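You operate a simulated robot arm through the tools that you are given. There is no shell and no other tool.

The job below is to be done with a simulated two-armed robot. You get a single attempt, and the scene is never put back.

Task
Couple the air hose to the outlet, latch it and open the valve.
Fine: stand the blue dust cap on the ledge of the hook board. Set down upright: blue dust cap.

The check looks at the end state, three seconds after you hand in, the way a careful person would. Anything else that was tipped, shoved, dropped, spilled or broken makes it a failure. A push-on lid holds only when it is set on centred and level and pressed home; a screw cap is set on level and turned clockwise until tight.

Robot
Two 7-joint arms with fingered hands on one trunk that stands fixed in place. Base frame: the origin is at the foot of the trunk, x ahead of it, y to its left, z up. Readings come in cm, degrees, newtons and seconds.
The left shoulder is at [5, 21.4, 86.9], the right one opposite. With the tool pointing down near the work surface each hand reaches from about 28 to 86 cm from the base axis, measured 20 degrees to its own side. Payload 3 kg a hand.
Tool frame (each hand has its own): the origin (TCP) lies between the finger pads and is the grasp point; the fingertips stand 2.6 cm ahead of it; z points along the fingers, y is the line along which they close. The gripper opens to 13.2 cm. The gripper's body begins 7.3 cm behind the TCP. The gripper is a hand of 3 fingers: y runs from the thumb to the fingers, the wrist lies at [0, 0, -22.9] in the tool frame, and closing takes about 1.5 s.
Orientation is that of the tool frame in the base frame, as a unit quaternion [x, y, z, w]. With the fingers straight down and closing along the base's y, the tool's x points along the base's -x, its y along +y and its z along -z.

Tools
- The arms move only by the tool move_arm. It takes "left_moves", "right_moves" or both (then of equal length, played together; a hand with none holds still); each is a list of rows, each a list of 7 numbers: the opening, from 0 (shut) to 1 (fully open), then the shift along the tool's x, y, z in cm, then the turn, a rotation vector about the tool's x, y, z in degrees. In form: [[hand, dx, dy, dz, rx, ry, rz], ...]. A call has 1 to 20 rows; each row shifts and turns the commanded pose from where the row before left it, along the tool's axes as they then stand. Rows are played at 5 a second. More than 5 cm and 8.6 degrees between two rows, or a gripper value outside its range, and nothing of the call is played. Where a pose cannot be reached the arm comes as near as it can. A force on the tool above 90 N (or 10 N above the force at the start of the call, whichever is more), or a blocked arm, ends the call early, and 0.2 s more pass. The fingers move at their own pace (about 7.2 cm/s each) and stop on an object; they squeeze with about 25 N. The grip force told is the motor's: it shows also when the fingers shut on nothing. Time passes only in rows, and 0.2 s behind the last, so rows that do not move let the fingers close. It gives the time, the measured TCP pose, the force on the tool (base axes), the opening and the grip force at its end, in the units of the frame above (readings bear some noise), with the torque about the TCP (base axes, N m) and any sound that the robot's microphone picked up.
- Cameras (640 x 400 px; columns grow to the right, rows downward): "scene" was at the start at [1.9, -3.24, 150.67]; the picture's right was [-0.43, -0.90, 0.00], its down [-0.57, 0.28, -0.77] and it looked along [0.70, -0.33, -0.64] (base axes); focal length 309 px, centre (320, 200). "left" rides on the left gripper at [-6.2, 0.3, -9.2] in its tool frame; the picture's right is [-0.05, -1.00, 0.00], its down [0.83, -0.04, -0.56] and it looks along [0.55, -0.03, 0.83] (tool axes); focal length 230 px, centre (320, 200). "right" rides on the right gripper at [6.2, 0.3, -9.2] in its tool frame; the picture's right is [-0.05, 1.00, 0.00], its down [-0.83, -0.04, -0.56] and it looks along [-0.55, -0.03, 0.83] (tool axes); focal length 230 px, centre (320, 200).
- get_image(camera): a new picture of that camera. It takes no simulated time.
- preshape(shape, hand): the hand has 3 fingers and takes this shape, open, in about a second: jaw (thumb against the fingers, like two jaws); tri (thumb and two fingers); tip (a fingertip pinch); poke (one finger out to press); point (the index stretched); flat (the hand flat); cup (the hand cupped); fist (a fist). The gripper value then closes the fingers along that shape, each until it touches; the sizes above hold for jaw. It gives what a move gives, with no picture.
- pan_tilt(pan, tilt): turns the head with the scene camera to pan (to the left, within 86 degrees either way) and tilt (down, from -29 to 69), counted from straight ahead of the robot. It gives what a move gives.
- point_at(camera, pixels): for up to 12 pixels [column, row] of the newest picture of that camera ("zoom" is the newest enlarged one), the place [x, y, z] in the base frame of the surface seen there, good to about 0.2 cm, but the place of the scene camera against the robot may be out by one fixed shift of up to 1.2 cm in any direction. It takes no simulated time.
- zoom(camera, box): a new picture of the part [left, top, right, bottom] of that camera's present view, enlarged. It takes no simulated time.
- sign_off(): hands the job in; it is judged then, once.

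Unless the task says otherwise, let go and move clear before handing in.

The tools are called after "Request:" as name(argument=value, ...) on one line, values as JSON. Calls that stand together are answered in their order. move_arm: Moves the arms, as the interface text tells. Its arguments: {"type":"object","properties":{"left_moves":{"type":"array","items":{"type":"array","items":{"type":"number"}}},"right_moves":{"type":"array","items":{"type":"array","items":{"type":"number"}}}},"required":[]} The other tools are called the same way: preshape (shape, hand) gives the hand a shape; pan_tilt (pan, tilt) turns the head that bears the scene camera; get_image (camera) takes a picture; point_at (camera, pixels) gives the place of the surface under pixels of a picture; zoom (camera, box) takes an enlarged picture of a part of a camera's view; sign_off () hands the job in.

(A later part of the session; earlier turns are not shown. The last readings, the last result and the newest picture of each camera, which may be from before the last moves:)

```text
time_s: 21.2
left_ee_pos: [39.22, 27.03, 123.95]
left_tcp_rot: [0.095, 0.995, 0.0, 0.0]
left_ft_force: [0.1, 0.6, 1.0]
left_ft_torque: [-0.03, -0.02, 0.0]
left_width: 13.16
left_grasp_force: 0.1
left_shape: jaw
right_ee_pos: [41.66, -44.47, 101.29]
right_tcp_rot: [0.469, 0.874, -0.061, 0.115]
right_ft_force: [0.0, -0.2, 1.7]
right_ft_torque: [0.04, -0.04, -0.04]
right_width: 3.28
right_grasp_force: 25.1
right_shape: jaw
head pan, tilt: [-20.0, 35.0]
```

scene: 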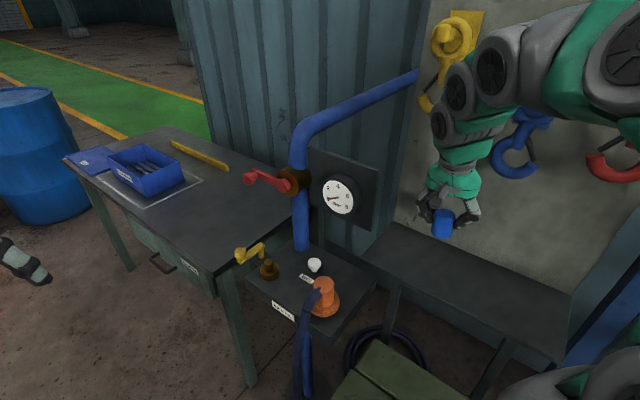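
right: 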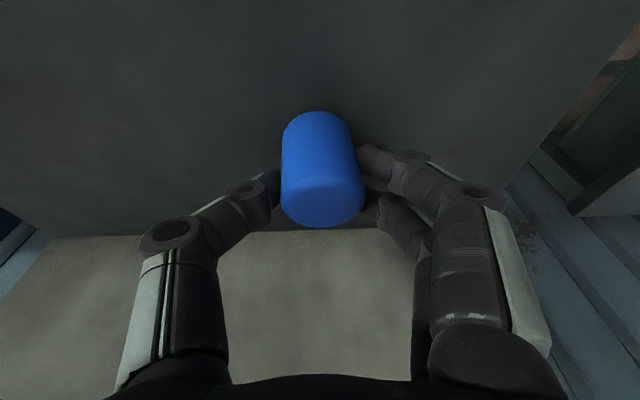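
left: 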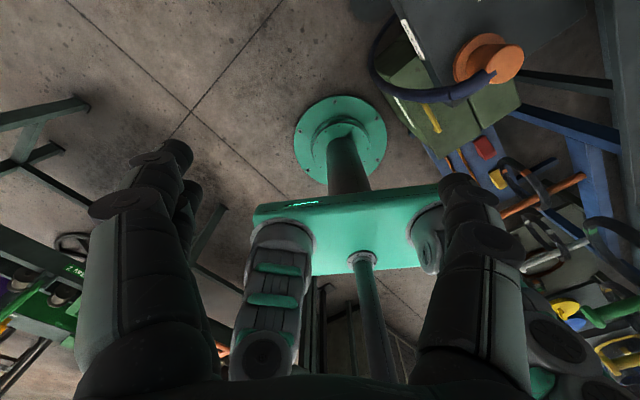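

Request:
move_arm(right_moves=[[0.1, 0.04, 0, 0.15, 0, 0, 0], [0.1, 0, 0, 0, 0, 0, 0]])

```text
time_s: 21.8
left_ee_pos: [39.09, 27.06, 123.92]
left_tcp_rot: [0.095, 0.995, -0.001, 0.0]
left_ft_force: [-0.4, 0.7, 0.0]
left_ft_torque: [-0.02, 0.02, 0.0]
left_width: 13.19
left_grasp_force: 0.1
left_shape: jaw
right_ee_pos: [41.66, -44.28, 101.14]
right_tcp_rot: [0.468, 0.874, -0.062, 0.115]
right_ft_force: [-1.6, 0.8, 12.2]
right_ft_torque: [0.04, -0.19, 0.01]
right_width: 3.35
right_grasp_force: 25.0
right_shape: jaw
head pan, tilt: [-20.0, 35.0]
```

A 12 N upward force shows the cap is seated on the ledge. I'll release slowly.

Request:
move_arm(right_moves=[[0.3, 0, 0, 0, 0, 0, 0], [0.35, 0, 0, 0, 0, 0, 0], [0.42, 0, 0, 0, 0, 0, 0], [0.5, 0, 0, 0, 0, 0, 0], [0.5, 0, 0, 0, 0, 0, 0]])

Request:
get_image(camera="right")

Request:
zoom(camera="scene", box=[360, 200, 520, 300])

```text
time_s: 23.0
left_ee_pos: [39.06, 27.1, 124.05]
left_tcp_rot: [0.095, 0.995, 0.0, 0.001]
left_ft_force: [-0.2, 0.9, 0.2]
left_ft_torque: [-0.02, 0.0, 0.0]
left_width: 13.2
left_grasp_force: 0.0
left_shape: jaw
right_ee_pos: [41.59, -44.31, 101.2]
right_tcp_rot: [0.467, 0.874, -0.062, 0.115]
right_ft_force: [0.3, 0.6, 0.3]
right_ft_torque: [-0.01, 0.01, 0.02]
right_width: 6.53
right_grasp_force: 0.0
right_shape: jaw
head pan, tilt: [-20.0, 35.0]
```

```text
taken
```

right: 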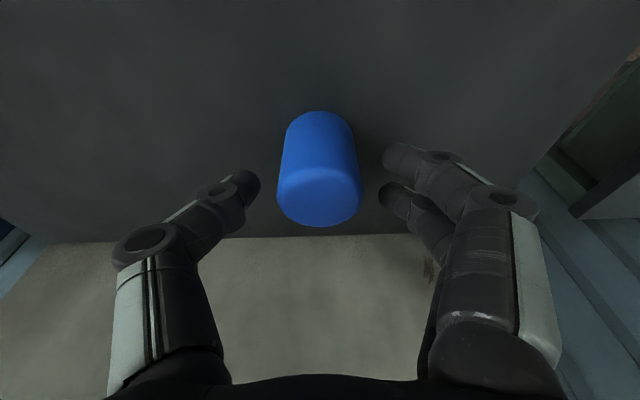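

```text
4.00 times, centred on (440, 250) of scene
```

zoom: 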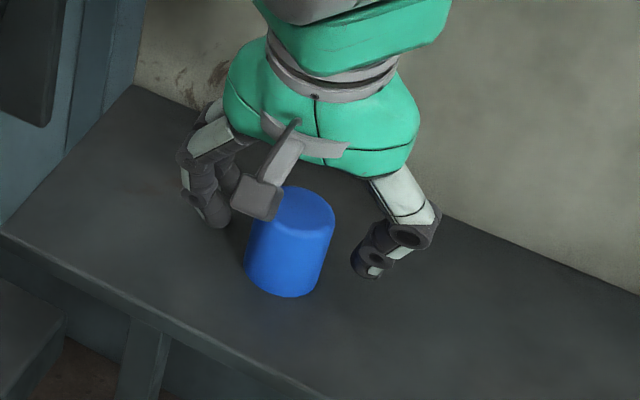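

The cap stands upright on the ledge and the force is zero. I'll rise straight up and retrace the path to view the coupling.

Request:
move_arm(right_moves=[[0.5, -0.7, 0, -2.6, 0, 0, 0], [0.5, -0.7, 0, -2.6, 0, 0, 0], [0.5, -0.7, 0, -2.6, 0, 0, 0], [0.5, -0.7, 0, -2.6, 0, 0, 0], [0.5, 3.86, 2.4, -1.04, 0, 0, 0], [0.5, 3.86, 2.4, -1.04, 0, 0, 0], [0.5, 3.86, 2.4, -1.04, 0, 0, 0], [0.5, 3.86, 2.4, -1.04, 0, 0, 0], [0.5, 3.86, 2.4, -1.04, 0, 0, 0], [0.5, 4, 0, -1.04, 0, 0, 0]])

Request:
get_image(camera="right")

Request:
get_image(camera="scene")

```text
time_s: 25.2
left_ee_pos: [39.04, 27.04, 123.9]
left_tcp_rot: [0.094, 0.996, -0.001, 0.0]
left_ft_force: [-0.3, -0.4, 0.5]
left_ft_torque: [-0.02, 0.01, -0.02]
left_width: 13.2
left_grasp_force: 0.0
left_shape: jaw
right_ee_pos: [38.29, -17.77, 111.97]
right_tcp_rot: [0.467, 0.874, -0.062, 0.116]
right_ft_force: [-0.5, 0.4, 0.5]
right_ft_torque: [-0.01, 0.04, 0.0]
right_width: 6.55
right_grasp_force: 0.0
right_shape: jaw
head pan, tilt: [-20.0, 35.0]
```

```text
taken
```

right: 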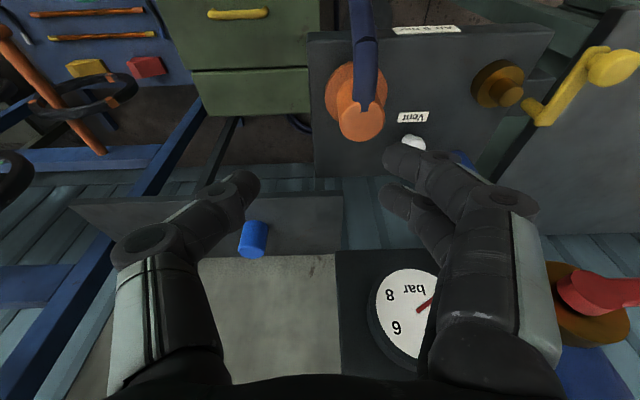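

```text
taken
```

scene: 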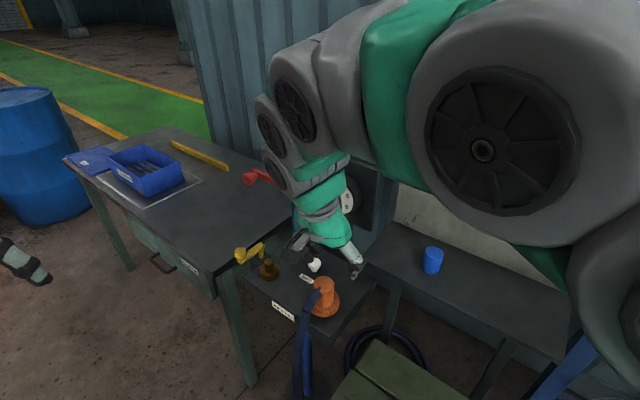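

The cap stands on the ledge at (432,260) in the scene. I'll measure the coupling, the hose exit, and the outlet from here.

Request:
zoom(camera="right", box=[300, 0, 620, 200])

Request:
point_at(camera="right", pixels=[[342, 122], [382, 122], [362, 136], [362, 110], [365, 90], [362, 50], [360, 15], [330, 85], [412, 88], [508, 96], [485, 90], [510, 65]])

Request:
zoom(camera="scene", box=[250, 240, 410, 340])

```text
2.00 times, centred on (460, 100) of right
```

zoom: 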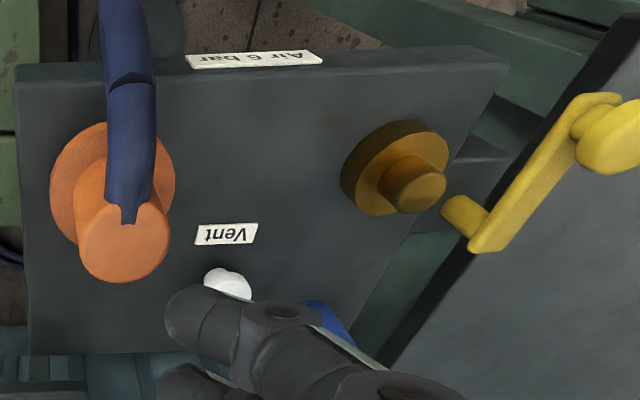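

```text
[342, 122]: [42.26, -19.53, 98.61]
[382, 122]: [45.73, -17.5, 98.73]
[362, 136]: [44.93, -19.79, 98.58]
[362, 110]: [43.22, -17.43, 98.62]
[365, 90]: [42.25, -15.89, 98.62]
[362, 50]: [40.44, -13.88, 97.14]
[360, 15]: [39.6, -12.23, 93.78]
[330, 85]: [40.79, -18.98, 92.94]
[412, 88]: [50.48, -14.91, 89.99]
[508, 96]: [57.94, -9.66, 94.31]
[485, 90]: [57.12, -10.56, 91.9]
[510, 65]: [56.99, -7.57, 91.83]
```

```text
4.00 times, centred on (330, 290) of scene
```

zoom: 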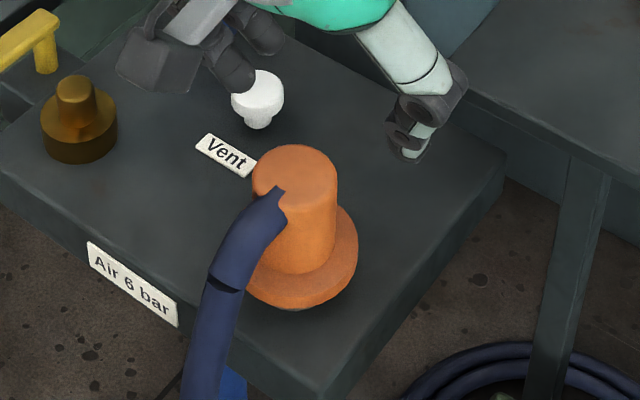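

The coupling body is centred at about (44.0,-18.5), dia≈4, top 98.6, with the hose leaving toward the robot. I'll yaw 24° again so the thumb misses the hose, and move above it.

Request:
move_arm(right_moves=[[0.5, 0, 0, 0, 2.07, 0, 7.73], [0.5, 0, 0, 0, 2.07, 0, 7.73], [0.5, 0, 0, 0, 2.07, 0, 7.73], [0.5, 0.153, 1.84, 2.72, 0, 0, 0], [0.5, 0.153, 1.84, 2.72, 0, 0, 0], [0.5, 0.153, 1.84, 2.72, 0, 0, 0], [0.5, 0, 0, 0, 0, 0, 0]])

Request:
get_image(camera="right")

Request:
get_image(camera="scene")

```text
time_s: 26.8
left_ee_pos: [39.19, 27.12, 123.87]
left_tcp_rot: [0.095, 0.995, 0.001, 0.0]
left_ft_force: [-0.6, 0.0, -0.2]
left_ft_torque: [-0.05, 0.0, -0.01]
left_width: 13.2
left_grasp_force: 0.1
left_shape: jaw
right_ee_pos: [44.04, -18.33, 103.92]
right_tcp_rot: [0.639, 0.758, -0.085, 0.1]
right_ft_force: [0.1, -0.4, -0.4]
right_ft_torque: [-0.02, 0.03, 0.01]
right_width: 6.57
right_grasp_force: 0.1
right_shape: jaw
head pan, tilt: [-20.0, 35.0]
```

```text
taken
```

right: 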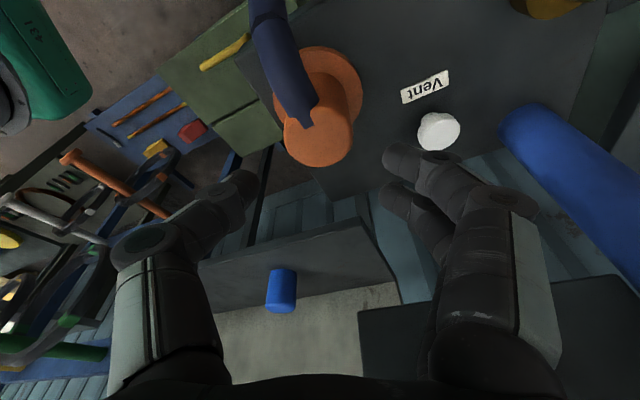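

```text
taken
```

scene: 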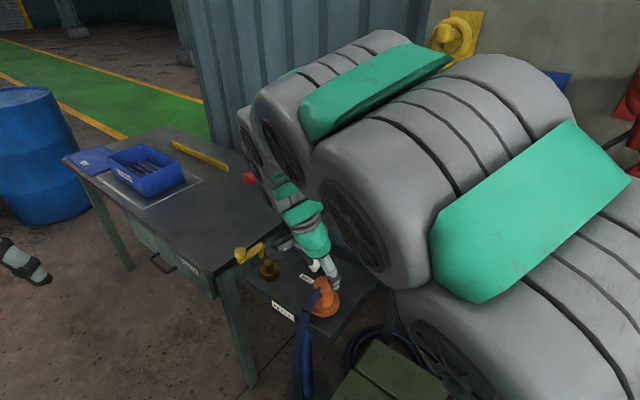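

The coupling top (320,138) is centred between the jaws (245..385). I'll refine its centre, then descend.

Request:
zoom(camera="right", box=[240, 40, 400, 190])

Request:
point_at(camera="right", pixels=[[287, 142], [350, 130], [322, 164], [337, 112], [290, 100], [345, 60], [270, 40]])

```text
2.67 times, centred on (320, 115) of right
```

zoom: 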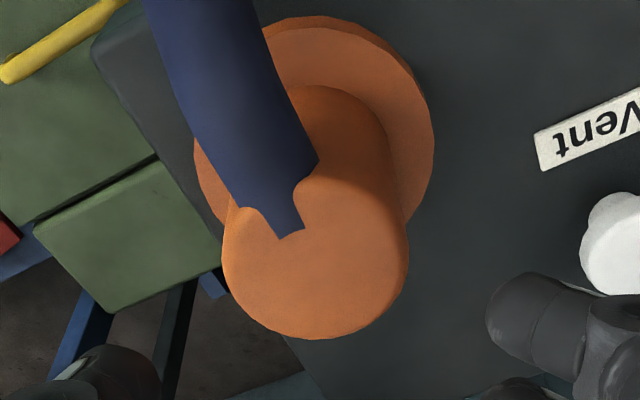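

```text
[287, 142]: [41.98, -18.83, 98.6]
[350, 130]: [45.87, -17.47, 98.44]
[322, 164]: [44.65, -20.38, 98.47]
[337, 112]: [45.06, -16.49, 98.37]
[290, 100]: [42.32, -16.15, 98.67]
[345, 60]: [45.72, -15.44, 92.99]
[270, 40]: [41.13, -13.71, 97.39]
```

A circle fit gives centre (44.0,-18.35) and r≈2.1, exactly under the TCP. I'll descend 7.5 cm, in two stages.

Request:
move_arm(right_moves=[[0.46, 0.5, 0, 1.86, 0, 0, 0], [0.46, 0.5, 0, 1.86, 0, 0, 0], [0.46, 0.5, 0, 1.86, 0, 0, 0], [0.46, 0.44, 0, 1.65, 0, 0, 0], [0.46, 0, 0, 0, 0, 0, 0]])

Request:
get_image(camera="right")

```text
time_s: 28.0
left_ee_pos: [39.22, 26.94, 124.13]
left_tcp_rot: [0.095, 0.995, 0.0, 0.0]
left_ft_force: [0.2, -0.3, 0.3]
left_ft_torque: [0.02, 0.01, 0.01]
left_width: 13.18
left_grasp_force: 0.1
left_shape: jaw
right_ee_pos: [43.96, -18.32, 96.43]
right_tcp_rot: [0.639, 0.758, -0.084, 0.1]
right_ft_force: [-0.2, -0.5, -0.4]
right_ft_torque: [0.02, 0.03, -0.02]
right_width: 6.13
right_grasp_force: 0.1
right_shape: jaw
head pan, tilt: [-20.0, 35.0]
```

```text
taken
```

right: 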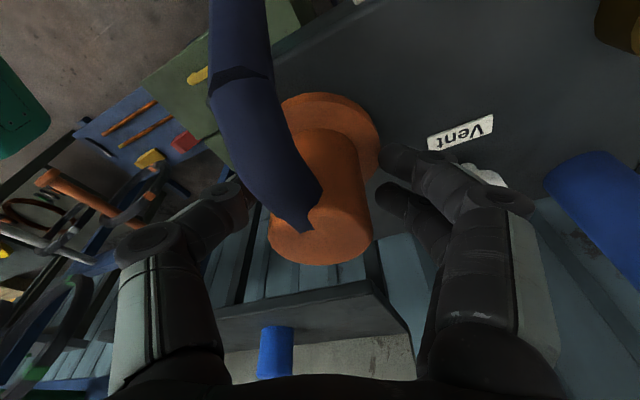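

No contact. I'll close on the coupling body.

Request:
move_arm(right_moves=[[0.3, 0, 0, 0, 0, 0, 0], [0.25, 0, 0, 0, 0, 0, 0], [0.15, 0, 0, 0, 0, 0, 0], [0.15, 0, 0, 0, 0, 0, 0], [0.15, 0, 0, 0, 0, 0, 0]])

Request:
get_image(camera="right")

```text
time_s: 29.2
left_ee_pos: [39.06, 27.04, 123.93]
left_tcp_rot: [0.095, 0.995, 0.0, 0.0]
left_ft_force: [-0.3, -1.1, -0.3]
left_ft_torque: [-0.01, 0.01, -0.05]
left_width: 13.18
left_grasp_force: 0.0
left_shape: jaw
right_ee_pos: [43.89, -18.42, 96.45]
right_tcp_rot: [0.639, 0.758, -0.085, 0.1]
right_ft_force: [-0.6, 0.2, 0.7]
right_ft_torque: [-0.01, 0.01, 0.01]
right_width: 3.73
right_grasp_force: 24.9
right_shape: jaw
head pan, tilt: [-20.0, 35.0]
```

```text
taken
```

right: 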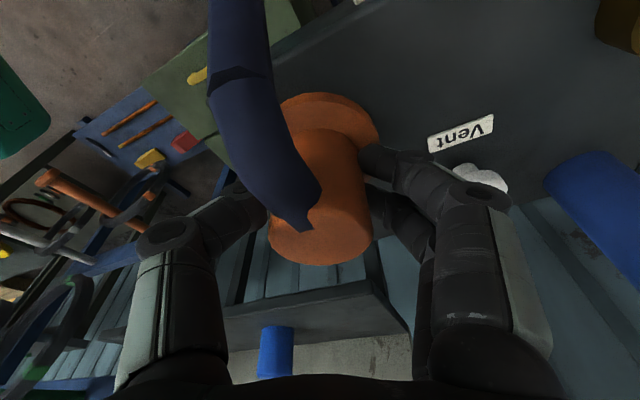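

The coupling is gripped at 25 N. I'll lift it slowly by about 2 cm.

Request:
move_arm(right_moves=[[0.15, -0.13, 0, -0.48, 0, 0, 0], [0.15, -0.13, 0, -0.48, 0, 0, 0], [0.15, -0.13, 0, -0.48, 0, 0, 0], [0.15, -0.13, 0, -0.48, 0, 0, 0]])

Request:
get_image(camera="right")

Request:
get_image(camera="scene")

```text
time_s: 30.2
left_ee_pos: [39.13, 26.94, 124.0]
left_tcp_rot: [0.095, 0.996, 0.0, 0.0]
left_ft_force: [0.7, -0.7, 0.3]
left_ft_torque: [0.01, -0.01, -0.01]
left_width: 13.21
left_grasp_force: 0.0
left_shape: jaw
right_ee_pos: [43.95, -18.37, 98.45]
right_tcp_rot: [0.64, 0.758, -0.084, 0.099]
right_ft_force: [-0.3, -0.8, -2.2]
right_ft_torque: [-0.01, 0.0, 0.02]
right_width: 3.73
right_grasp_force: 24.8
right_shape: jaw
head pan, tilt: [-20.0, 35.0]
```

```text
taken
```

right: 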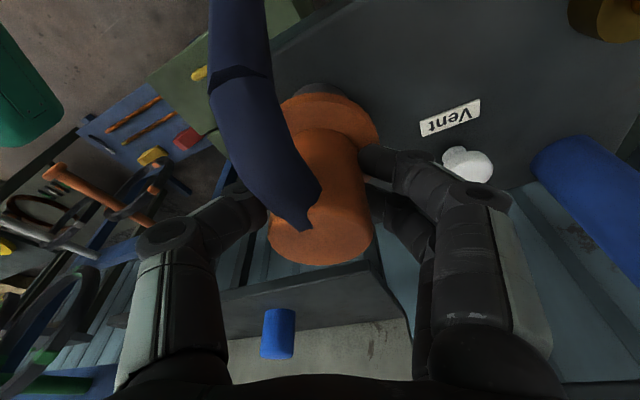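

```text
taken
```

scene: 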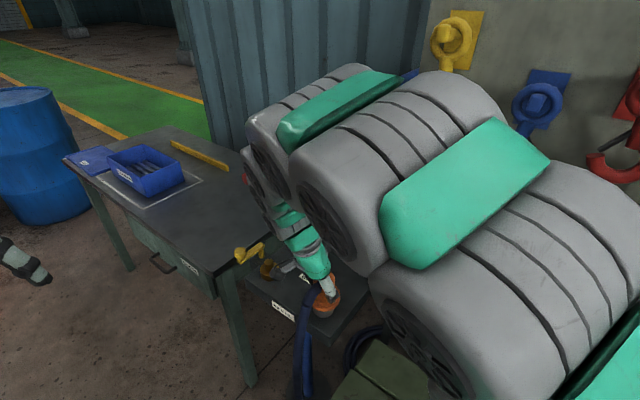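

It came free with a load of about 2 N. A grey parking peg shows at (318,90). I'll lift to z≈104 and inspect.

Request:
move_arm(right_moves=[[0.15, -0.36, 0, -1.35, 0, 0, 0], [0.15, -0.36, 0, -1.35, 0, 0, 0], [0.15, -0.36, 0, -1.35, 0, 0, 0], [0.15, -0.36, 0, -1.35, 0, 0, 0], [0.15, 0, 0, 0, 0, 0, 0]])

Request:
get_image(camera="right")

Request:
zoom(camera="scene", box=[220, 225, 380, 325])

```text
time_s: 31.4
left_ee_pos: [39.13, 27.08, 124.0]
left_tcp_rot: [0.095, 0.995, 0.0, 0.0]
left_ft_force: [0.5, -0.6, -0.2]
left_ft_torque: [0.02, 0.05, -0.01]
left_width: 13.2
left_grasp_force: 0.0
left_shape: jaw
right_ee_pos: [43.95, -18.4, 103.92]
right_tcp_rot: [0.639, 0.758, -0.085, 0.099]
right_ft_force: [0.8, -1.1, -2.5]
right_ft_torque: [-0.02, -0.02, 0.04]
right_width: 3.69
right_grasp_force: 24.6
right_shape: jaw
head pan, tilt: [-20.0, 35.0]
```

```text
taken
```

right: 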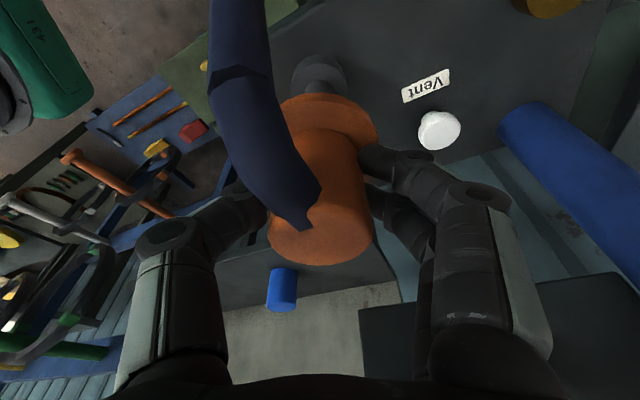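

```text
4.00 times, centred on (300, 275) of scene
```

zoom: 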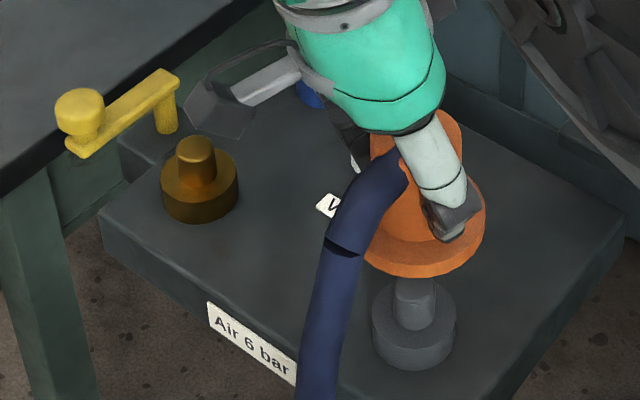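

The parking peg has the same shape as the outlet, so the seated height should match the parked height. I'll measure both nipples in the same scene zoom, since the camera offset cancels in the displacement.

Request:
point_at(camera="zoom", pixels=[[194, 146], [180, 148], [208, 148], [413, 289], [396, 290], [431, 290], [168, 185], [230, 185], [400, 330], [425, 330]])

Request:
point_at(camera="right", pixels=[[318, 82], [318, 70], [300, 72], [340, 70], [318, 60]])

Request:
zoom(camera="scene", box=[250, 250, 340, 306])

```text
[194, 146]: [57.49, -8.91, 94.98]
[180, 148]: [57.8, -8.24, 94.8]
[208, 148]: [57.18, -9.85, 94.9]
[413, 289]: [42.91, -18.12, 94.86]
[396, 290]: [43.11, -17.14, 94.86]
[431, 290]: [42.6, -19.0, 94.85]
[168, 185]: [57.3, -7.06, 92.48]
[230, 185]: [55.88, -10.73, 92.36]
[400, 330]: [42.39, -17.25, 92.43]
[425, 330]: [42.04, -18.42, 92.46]
```

```text
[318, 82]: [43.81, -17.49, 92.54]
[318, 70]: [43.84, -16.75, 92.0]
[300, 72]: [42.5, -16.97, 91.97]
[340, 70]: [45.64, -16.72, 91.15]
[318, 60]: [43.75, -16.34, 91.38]
```

```text
7.11 times, centred on (295, 278) of scene
```

zoom: 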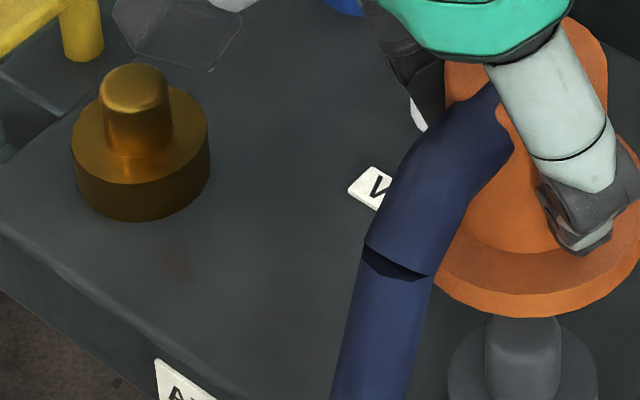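

The outlet-to-peg displacement averages about (14.4,9.0). I'll yaw back 20° so the hose swings away from the latch side, and carry the coupling over the outlet at this height.

Request:
move_arm(right_moves=[[0.15, 0, 0, 0, -1.73, 0, -6.44], [0.15, 0, 0, 0, -1.73, 0, -6.44], [0.15, 0, 0, 0, -1.73, 0, -6.44], [0.15, 0.18, 4.24, -0.05, 0, 0, 0], [0.15, 0.18, 4.24, -0.05, 0, 0, 0], [0.15, 0.18, 4.24, -0.05, 0, 0, 0], [0.15, 0.18, 4.24, -0.05, 0, 0, 0], [0.15, 0, 0, 0, 0, 0, 0]])

Request:
get_image(camera="right")

Request:
zoom(camera="scene", box=[200, 200, 360, 300])

```text
time_s: 33.2
left_ee_pos: [39.06, 26.97, 124.05]
left_tcp_rot: [0.095, 0.995, 0.0, 0.0]
left_ft_force: [-0.8, 0.4, -0.3]
left_ft_torque: [0.0, 0.01, 0.01]
left_width: 13.18
left_grasp_force: 0.0
left_shape: jaw
right_ee_pos: [58.24, -9.2, 103.91]
right_tcp_rot: [0.497, 0.858, -0.066, 0.113]
right_ft_force: [-0.3, -0.2, -3.2]
right_ft_torque: [0.0, -0.01, -0.02]
right_width: 3.66
right_grasp_force: 25.1
right_shape: jaw
head pan, tilt: [-20.0, 35.0]
```

```text
taken
```

right: 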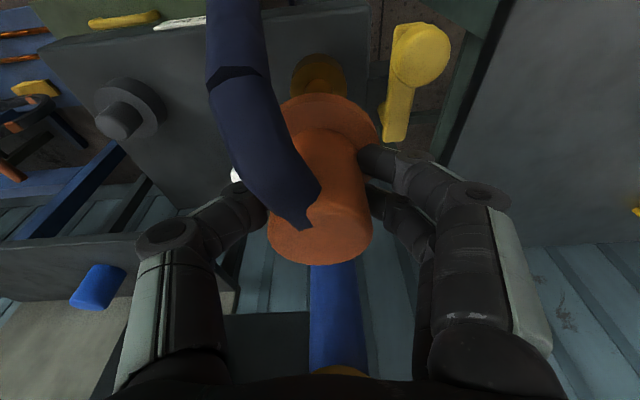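

```text
4.00 times, centred on (280, 250) of scene
```

zoom: 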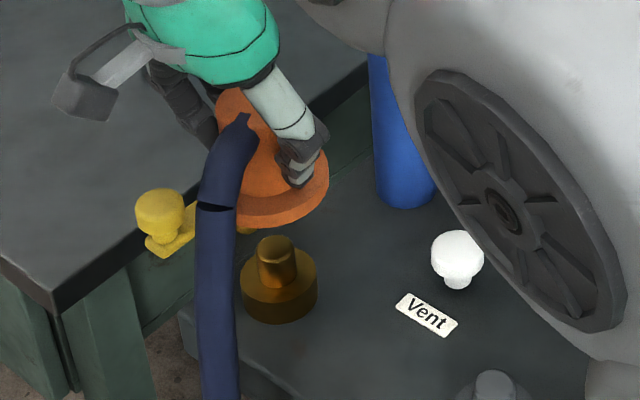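

The outlet appears at about (320,78), nearly where the peg appeared. I'll zoom to quantify.

Request:
zoom(camera="right", box=[260, 30, 388, 110])

Request:
point_at(camera="right", pixels=[[295, 75], [343, 75], [318, 55], [318, 62], [318, 70], [318, 82]])

```text
5.00 times, centred on (324, 70) of right
```

zoom: 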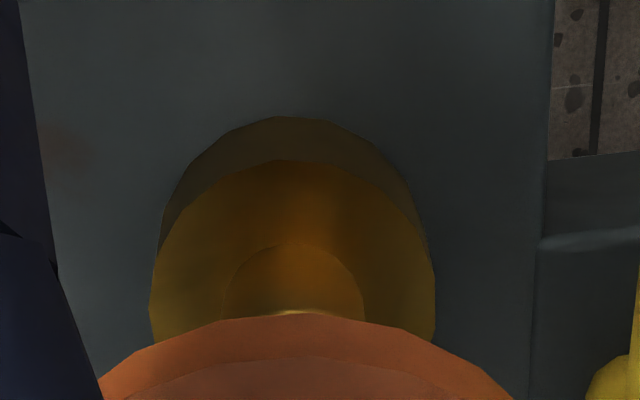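

```text
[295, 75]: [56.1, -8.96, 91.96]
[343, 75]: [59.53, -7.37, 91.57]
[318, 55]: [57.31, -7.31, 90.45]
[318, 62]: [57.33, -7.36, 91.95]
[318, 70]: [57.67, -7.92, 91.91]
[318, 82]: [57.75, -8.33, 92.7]
```

The outlet centre column (≈318.6) and collar edge row (≈62) match the peg's view to within about 1 px, so alignment is good to about 0.1 cm. I'll lower to just above the nipple.

Request:
move_arm(right_moves=[[0.15, 0.38, 0, 1.417, 0, 0, 0], [0.15, 0.38, 0, 1.417, 0, 0, 0], [0.15, 0.38, 0, 1.417, 0, 0, 0], [0.15, 0, 0, 0, 0, 0, 0]])

Request:
get_image(camera="right")

Request:
zoom(camera="scene", box=[220, 220, 320, 282])

```text
time_s: 34.2
left_ee_pos: [38.98, 26.95, 124.03]
left_tcp_rot: [0.094, 0.996, 0.0, 0.0]
left_ft_force: [0.2, -0.3, -0.5]
left_ft_torque: [-0.02, 0.0, 0.04]
left_width: 13.17
left_grasp_force: 0.1
left_shape: jaw
right_ee_pos: [58.45, -9.38, 99.56]
right_tcp_rot: [0.498, 0.857, -0.066, 0.113]
right_ft_force: [0.9, -0.3, -2.4]
right_ft_torque: [0.0, 0.03, 0.0]
right_width: 3.7
right_grasp_force: 24.5
right_shape: jaw
head pan, tilt: [-20.0, 35.0]
```

```text
taken
```

right: 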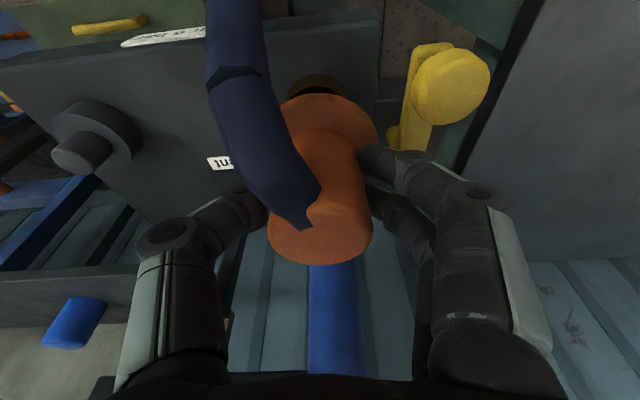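

```text
6.40 times, centred on (270, 251) of scene
```

zoom: 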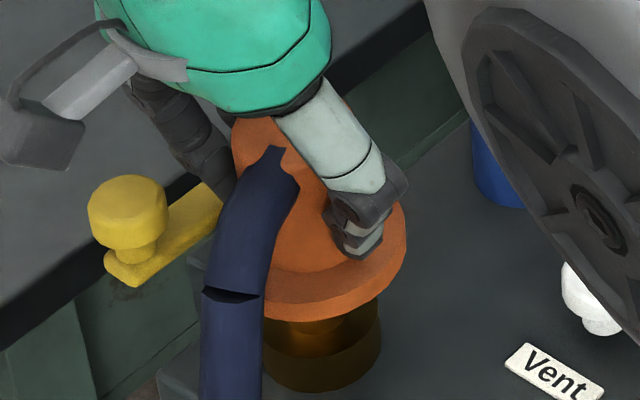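

The nipple at (315,330) sits under the flange with no contact yet. I'll lower in small steps while watching lateral force.

Request:
move_arm(right_moves=[[0.15, 0.104, 0, 0.386, 0, 0, 0], [0.15, 0.104, 0, 0.386, 0, 0, 0], [0.15, 0.104, 0, 0.386, 0, 0, 0], [0.15, 0, 0, 0, 0, 0, 0]])

```text
time_s: 35.2
left_ee_pos: [39.02, 27.05, 123.99]
left_tcp_rot: [0.095, 0.995, 0.001, 0.0]
left_ft_force: [0.6, 0.1, 0.5]
left_ft_torque: [0.02, 0.02, 0.0]
left_width: 13.19
left_grasp_force: 0.1
left_shape: jaw
right_ee_pos: [58.4, -9.34, 98.43]
right_tcp_rot: [0.498, 0.857, -0.065, 0.112]
right_ft_force: [-1.6, 0.0, -1.2]
right_ft_torque: [-0.01, 0.01, -0.01]
right_width: 3.71
right_grasp_force: 24.9
right_shape: jaw
head pan, tilt: [-20.0, 35.0]
```

No resistance at z 98.4, so the nipple is entering. I'll continue down.

Request:
move_arm(right_moves=[[0.15, 0.104, 0, 0.386, 0, 0, 0], [0.15, 0.104, 0, 0.386, 0, 0, 0], [0.15, 0.104, 0, 0.386, 0, 0, 0], [0.15, 0, 0, 0, 0, 0, 0]])

```text
time_s: 36.2
left_ee_pos: [39.12, 27.05, 123.97]
left_tcp_rot: [0.096, 0.995, 0.0, 0.0]
left_ft_force: [0.0, 0.7, 0.0]
left_ft_torque: [0.0, 0.02, 0.0]
left_width: 13.2
left_grasp_force: 0.0
left_shape: jaw
right_ee_pos: [58.42, -9.31, 97.18]
right_tcp_rot: [0.498, 0.858, -0.066, 0.113]
right_ft_force: [-0.1, 0.6, -1.6]
right_ft_torque: [0.02, 0.05, 0.02]
right_width: 3.68
right_grasp_force: 25.0
right_shape: jaw
head pan, tilt: [-20.0, 35.0]
```

Request:
move_arm(right_moves=[[0.15, 0.09, 0, 0.34, 0, 0, 0], [0.15, 0.09, 0, 0.34, 0, 0, 0], [0.15, 0, 0, 0, 0, 0, 0]])

Request:
get_image(camera="right")

Request:
zoom(camera="scene", box=[220, 220, 320, 282])

```text
time_s: 37.0
left_ee_pos: [39.13, 27.08, 124.0]
left_tcp_rot: [0.095, 0.995, -0.001, 0.0]
left_ft_force: [-0.5, -0.2, 0.3]
left_ft_torque: [-0.02, -0.02, 0.0]
left_width: 13.2
left_grasp_force: 0.0
left_shape: jaw
right_ee_pos: [58.39, -9.24, 96.49]
right_tcp_rot: [0.498, 0.858, -0.065, 0.113]
right_ft_force: [-1.1, 1.2, -2.8]
right_ft_torque: [0.07, 0.04, 0.01]
right_width: 3.68
right_grasp_force: 24.7
right_shape: jaw
head pan, tilt: [-20.0, 35.0]
```

```text
taken
```

right: 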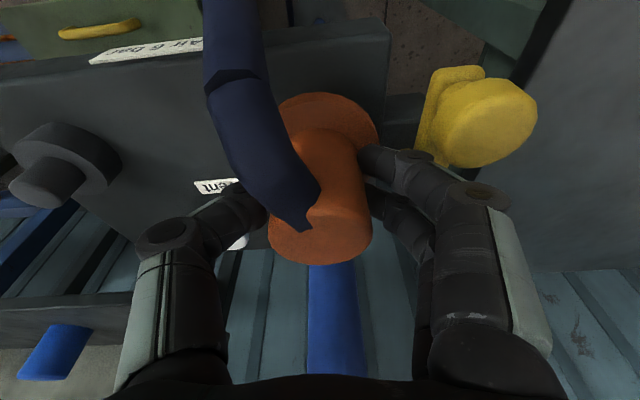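

```text
6.40 times, centred on (270, 251) of scene
```

zoom: 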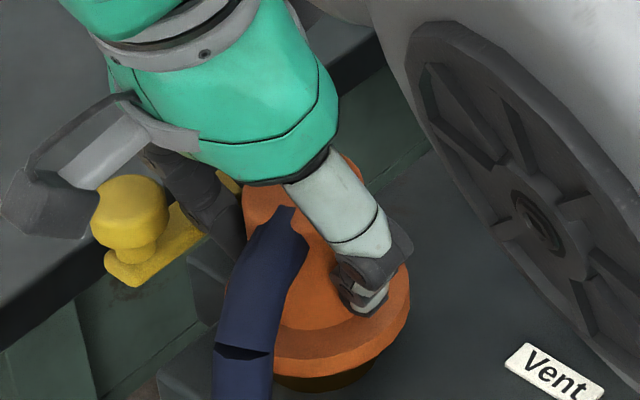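

The height equals the parked height (96.45) without firm contact. I'll press down in small steps until a clear reaction appears.

Request:
move_arm(right_moves=[[0.15, 0.04, 0, 0.145, 0, 0, 0], [0.15, 0.04, 0, 0.145, 0, 0, 0], [0.15, 0, 0, 0, 0, 0, 0]])

```text
time_s: 37.8
left_ee_pos: [39.04, 26.99, 123.9]
left_tcp_rot: [0.095, 0.995, 0.001, 0.0]
left_ft_force: [1.0, 0.4, 0.2]
left_ft_torque: [0.04, -0.03, 0.02]
left_width: 13.21
left_grasp_force: 0.0
left_shape: jaw
right_ee_pos: [58.49, -9.27, 96.16]
right_tcp_rot: [0.498, 0.857, -0.066, 0.114]
right_ft_force: [-2.5, -1.4, 16.5]
right_ft_torque: [-0.1, 0.07, -0.05]
right_width: 3.73
right_grasp_force: 24.5
right_shape: jaw
head pan, tilt: [-20.0, 35.0]
```

A 16.5 N reaction shows the flange meeting the collar. I'll press a bit harder to be sure it's home, while checking that the knuckle stays off the latch.

Request:
move_arm(right_moves=[[0.15, 0.04, 0, 0.145, 0, 0, 0], [0.15, 0.04, 0, 0.145, 0, 0, 0], [0.15, 0, 0, 0, 0, 0, 0]])

Request:
get_image(camera="right")

Request:
zoom(camera="scene", box=[220, 220, 320, 282])

```text
time_s: 38.6
left_ee_pos: [39.02, 27.04, 124.05]
left_tcp_rot: [0.095, 0.995, 0.0, 0.0]
left_ft_force: [-0.5, 1.3, 0.0]
left_ft_torque: [0.02, -0.01, -0.01]
left_width: 13.2
left_grasp_force: 0.0
left_shape: jaw
right_ee_pos: [58.56, -9.37, 96.03]
right_tcp_rot: [0.498, 0.857, -0.065, 0.114]
right_ft_force: [0.9, -3.7, 44.4]
right_ft_torque: [-0.25, -0.04, 0.01]
right_width: 4.05
right_grasp_force: 25.0
right_shape: jaw
head pan, tilt: [-20.0, 35.0]
```

```text
taken
```

right: 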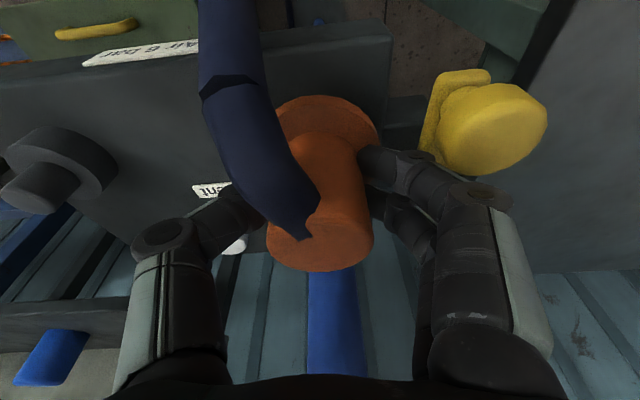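

```text
6.40 times, centred on (270, 251) of scene
```

zoom: 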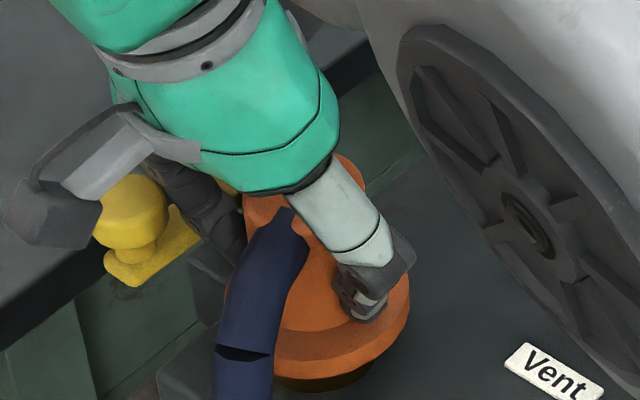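

The reaction reached 44 N, so the coupling is bottomed out. I'll relieve the pressure, then open just enough to let go while clearing the latch knob.

Request:
move_arm(right_moves=[[0.15, -0.08, 0, -0.29, 0, 0, 0], [0.32, 0, 0, 0, 0, 0, 0], [0.36, 0, 0, 0, 0, 0, 0], [0.38, 0, 0, 0, 0, 0, 0], [0.38, 0, 0, 0, 0, 0, 0]])

Request:
get_image(camera="right")

```text
time_s: 39.8
left_ee_pos: [39.14, 27.15, 123.89]
left_tcp_rot: [0.095, 0.995, 0.0, 0.0]
left_ft_force: [-0.2, 0.8, 0.0]
left_ft_torque: [0.01, 0.02, 0.01]
left_width: 13.17
left_grasp_force: 0.0
left_shape: jaw
right_ee_pos: [58.3, -9.3, 96.07]
right_tcp_rot: [0.498, 0.857, -0.066, 0.113]
right_ft_force: [0.7, 0.1, -0.3]
right_ft_torque: [0.0, -0.06, -0.01]
right_width: 4.95
right_grasp_force: 0.2
right_shape: jaw
head pan, tilt: [-20.0, 35.0]
```

```text
taken
```

right: 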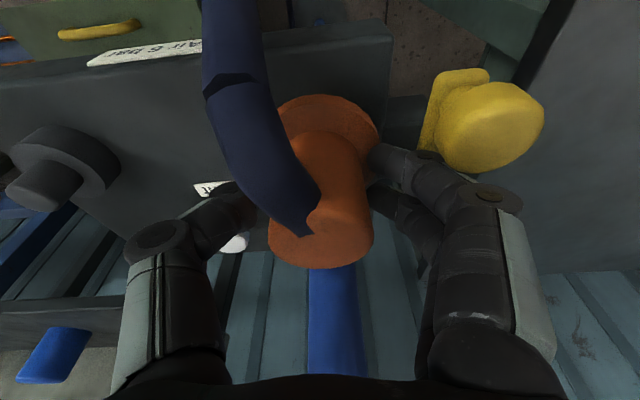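

The coupling stands on its own with zero force. I'll raise the hand vertically clear of it and inspect.

Request:
move_arm(right_moves=[[0.38, -0.25, 0, -0.93, 0, 0, 0], [0.38, -0.5, 0, -1.86, 0, 0, 0], [0.38, -0.5, 0, -1.86, 0, 0, 0], [0.38, -0.5, 0, -1.86, 0, 0, 0], [0.38, -0.3, 0, -1.1, 0, 0, 0], [0.38, 0, 0, 0, 0, 0, 0]])

Request:
get_image(camera="right")

Request:
zoom(camera="scene", box=[200, 210, 320, 285])

```text
time_s: 41.2
left_ee_pos: [39.19, 27.07, 123.87]
left_tcp_rot: [0.095, 0.995, 0.0, 0.0]
left_ft_force: [-0.5, 0.3, 0.0]
left_ft_torque: [-0.02, -0.01, 0.0]
left_width: 13.2
left_grasp_force: 0.1
left_shape: jaw
right_ee_pos: [58.25, -9.44, 103.96]
right_tcp_rot: [0.497, 0.858, -0.066, 0.113]
right_ft_force: [0.1, 0.0, -0.5]
right_ft_torque: [0.01, 0.03, -0.02]
right_width: 5.0
right_grasp_force: 0.1
right_shape: jaw
head pan, tilt: [-20.0, 35.0]
```

```text
taken
```

right: 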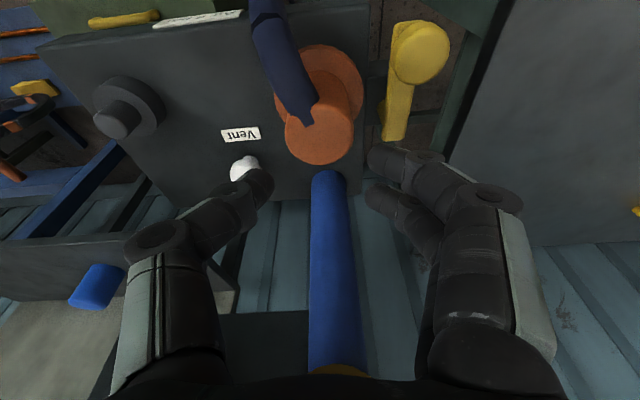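

```text
5.33 times, centred on (260, 248) of scene
```

zoom: 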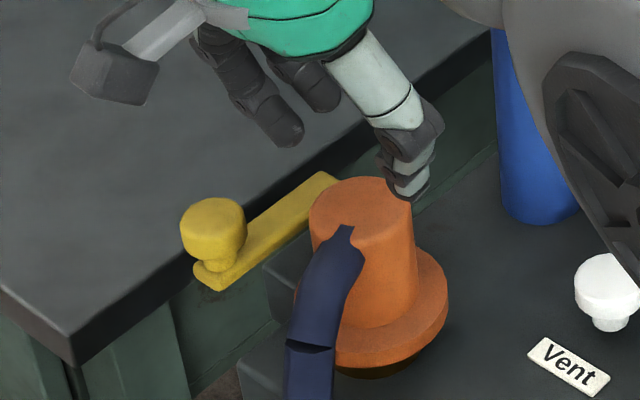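

The coupling stands upright over the outlet with a thin strip of collar visible, as at its parked spot. I'll check its level and height, and the gap to the latch arm.

Request:
zoom(camera="right", box=[240, 10, 480, 180])

Request:
point_at(camera="right", pixels=[[290, 140], [348, 140], [320, 160], [340, 112], [355, 85], [345, 60], [420, 55], [397, 128], [403, 100], [315, 118], [280, 110], [332, 50]])

```text
2.35 times, centred on (360, 95) of right
```

zoom: 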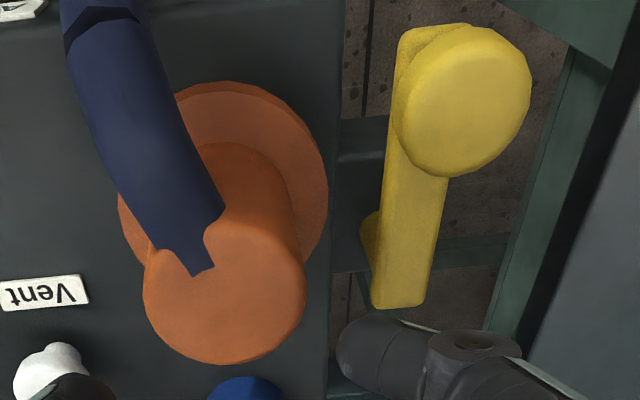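

```text
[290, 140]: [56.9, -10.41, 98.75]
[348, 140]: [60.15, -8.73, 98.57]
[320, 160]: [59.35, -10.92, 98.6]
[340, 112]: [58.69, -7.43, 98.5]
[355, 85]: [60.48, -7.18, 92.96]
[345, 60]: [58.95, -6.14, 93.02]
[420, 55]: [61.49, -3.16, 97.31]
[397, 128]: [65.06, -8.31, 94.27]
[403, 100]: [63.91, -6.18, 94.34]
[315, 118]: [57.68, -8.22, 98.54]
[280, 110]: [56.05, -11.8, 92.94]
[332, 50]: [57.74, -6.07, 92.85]
```

The coupling is level (top 98.6, flange 92.95, same as parked). I'll retreat the right hand to a viewing spot and turn the left hand so its closed fingers can push the latch knob toward the coupling.

Request:
move_arm(left_moves=[[0, 0, 0, 0, 0, 0, -7.43], [0, 0, 0, 0, 0, 0, -7.43], [0, 0, 0, 0, 0, 0, -7.43], [0, 0, 0, 0, 0, 0, -7.43], [0, 0, 0, 0, 0, 0, -7.43], [0, 0, 0, 0, 0, 0, -7.43], [0, 0, 0, 0, 7.5, 0, 0], [0, 0, 0, 0, 7.5, 0, 0]], right_moves=[[0.38, 2.06, 0, -2.62, 0, 0, 0], [0.38, 2.06, 0, -2.62, 0, 0, 0], [0.38, 2.06, 0, -2.62, 0, 0, 0], [0.38, 0, -4.4, 0, 0, 0, 0], [0.38, 0, -4.4, 0, 0, 0, 0], [0.38, 0, -4.4, 0, 0, 0, 0], [0.38, 0, -4.4, 0, 0, 0, 0], [0.38, 0, 0, 0, 0, 0, 0]])

Request:
get_image(camera="right")

Request:
get_image(camera="left")

Request:
get_image(camera="scene")

```text
time_s: 43.0
left_ee_pos: [39.11, 27.1, 124.07]
left_tcp_rot: [-0.288, 0.949, -0.126, 0.039]
left_ft_force: [-0.6, 0.0, 1.0]
left_ft_torque: [-0.03, -0.03, 0.01]
left_width: 0.0
left_grasp_force: 25.5
left_shape: jaw
right_ee_pos: [39.04, -11.17, 109.99]
right_tcp_rot: [0.498, 0.857, -0.066, 0.113]
right_ft_force: [-0.2, -0.4, 0.2]
right_ft_torque: [-0.03, -0.02, -0.02]
right_width: 5.01
right_grasp_force: 0.0
right_shape: jaw
head pan, tilt: [-20.0, 35.0]
```

```text
taken
```

right: 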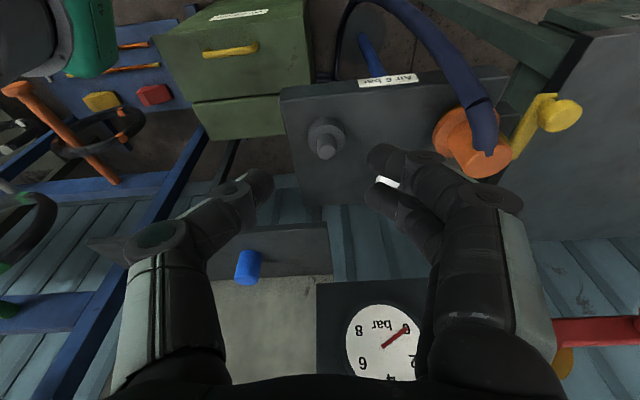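

```text
taken
```

left: 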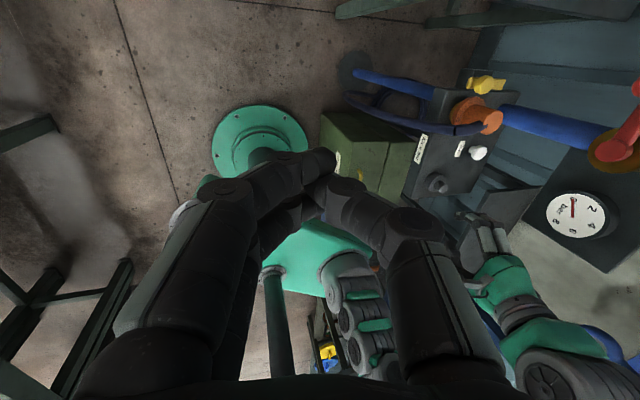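

```text
taken
```

scene: 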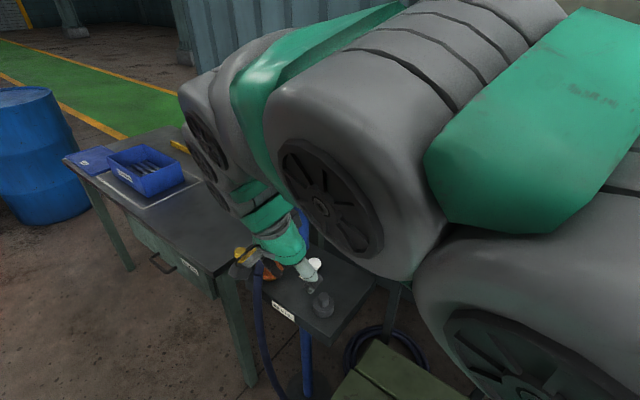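

The left fingers are shut and turned. The right forearm blocks the scene camera, so I'll move it toward its start area while the left hand goes above the latch's outer side.

Request:
move_arm(left_moves=[[0, -0.83, -3.57, 2.57, 0, 0, 0], [0, -0.83, -3.57, 2.57, 0, 0, 0], [0, -0.83, -3.57, 2.57, 0, 0, 0], [0, -0.83, -3.57, 2.57, 0, 0, 0], [0, -0.83, -3.57, 2.57, 0, 0, 0], [0, -0.83, -3.57, 2.57, 0, 0, 0], [0, -0.83, -3.57, 2.57, 0, 0, 0], [0, 0, 0, 0, 0, 0, 0]], right_moves=[[0.38, -1, 0, -3.5, 0, 0, 0], [0.38, -3.19, -2.2, -1.63, 0, 0, 0], [0.38, -3.19, -2.2, -1.63, 0, 0, 0], [0.38, -3.19, -2.2, -1.63, 0, 0, 0], [0.38, -3.19, -2.2, -1.63, 0, 0, 0], [0.38, -3.19, -2.2, -1.63, 0, 0, 0], [0.38, 0, 0, 0, 0, 0, 0], [0.38, 0, 0, 0, 0, 0, 0]])

Request:
get_image(camera="left")

Request:
get_image(camera="scene")

```text
time_s: 44.8
left_ee_pos: [59.9, 6.21, 113.05]
left_tcp_rot: [-0.287, 0.949, -0.125, 0.038]
left_ft_force: [-0.1, 0.1, 0.1]
left_ft_torque: [0.02, 0.03, 0.01]
left_width: 0.0
left_grasp_force: 25.5
left_shape: jaw
right_ee_pos: [36.06, -28.19, 125.58]
right_tcp_rot: [0.498, 0.857, -0.065, 0.113]
right_ft_force: [-0.2, 0.0, 0.2]
right_ft_torque: [-0.02, -0.02, 0.0]
right_width: 5.01
right_grasp_force: 0.0
right_shape: jaw
head pan, tilt: [-20.0, 35.0]
```

```text
taken
```

left: 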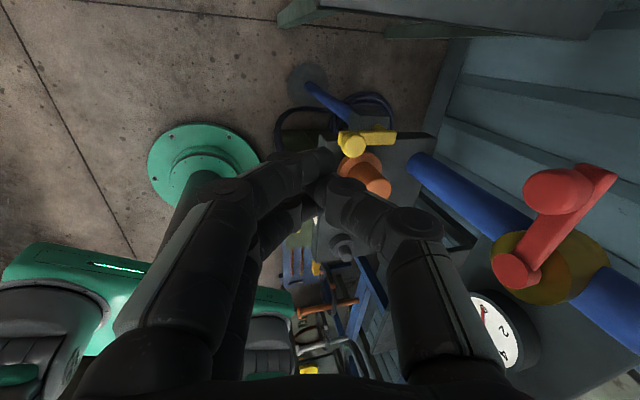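

```text
taken
```

scene: 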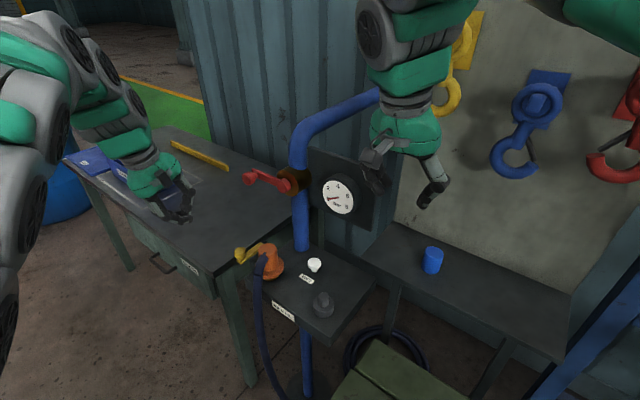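

The scene is clear now. I'll measure the latch with the left camera, since its own frame matters for the push.

Request:
point_at(camera="left", pixels=[[355, 145], [345, 135], [366, 145], [385, 139], [395, 135], [378, 185], [560, 190], [515, 268], [580, 200], [610, 180], [550, 245]])

Request:
zoom(camera="left", box=[300, 100, 460, 200])

Request:
zoom(camera="scene", box=[210, 220, 330, 295])

```text
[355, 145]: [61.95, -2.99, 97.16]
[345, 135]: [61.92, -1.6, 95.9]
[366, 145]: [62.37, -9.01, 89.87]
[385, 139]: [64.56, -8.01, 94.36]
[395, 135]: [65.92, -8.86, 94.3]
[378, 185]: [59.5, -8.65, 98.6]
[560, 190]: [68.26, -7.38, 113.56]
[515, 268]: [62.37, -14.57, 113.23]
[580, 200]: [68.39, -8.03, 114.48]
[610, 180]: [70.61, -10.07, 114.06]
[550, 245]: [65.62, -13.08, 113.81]
```

```text
4.00 times, centred on (380, 150) of left
```

zoom: 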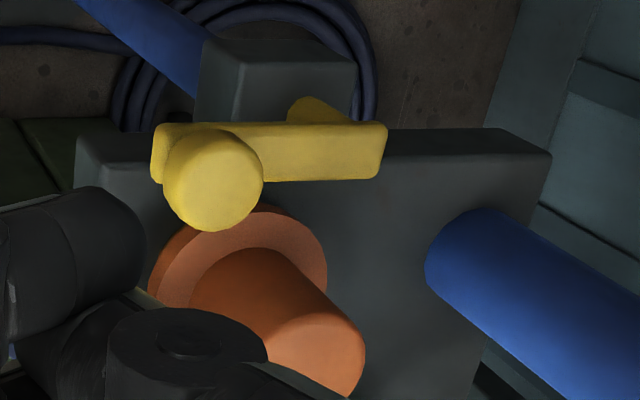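

```text
5.33 times, centred on (270, 258) of scene
```

zoom: 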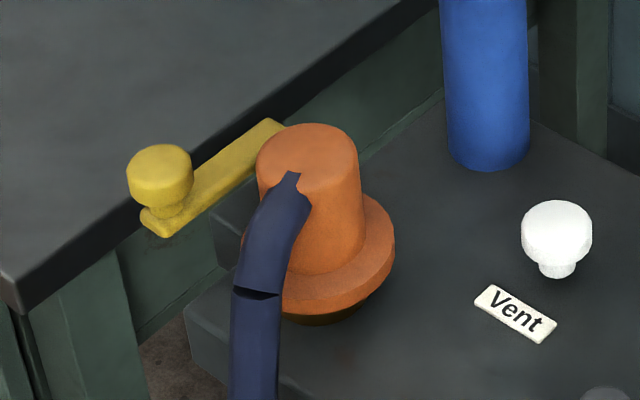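

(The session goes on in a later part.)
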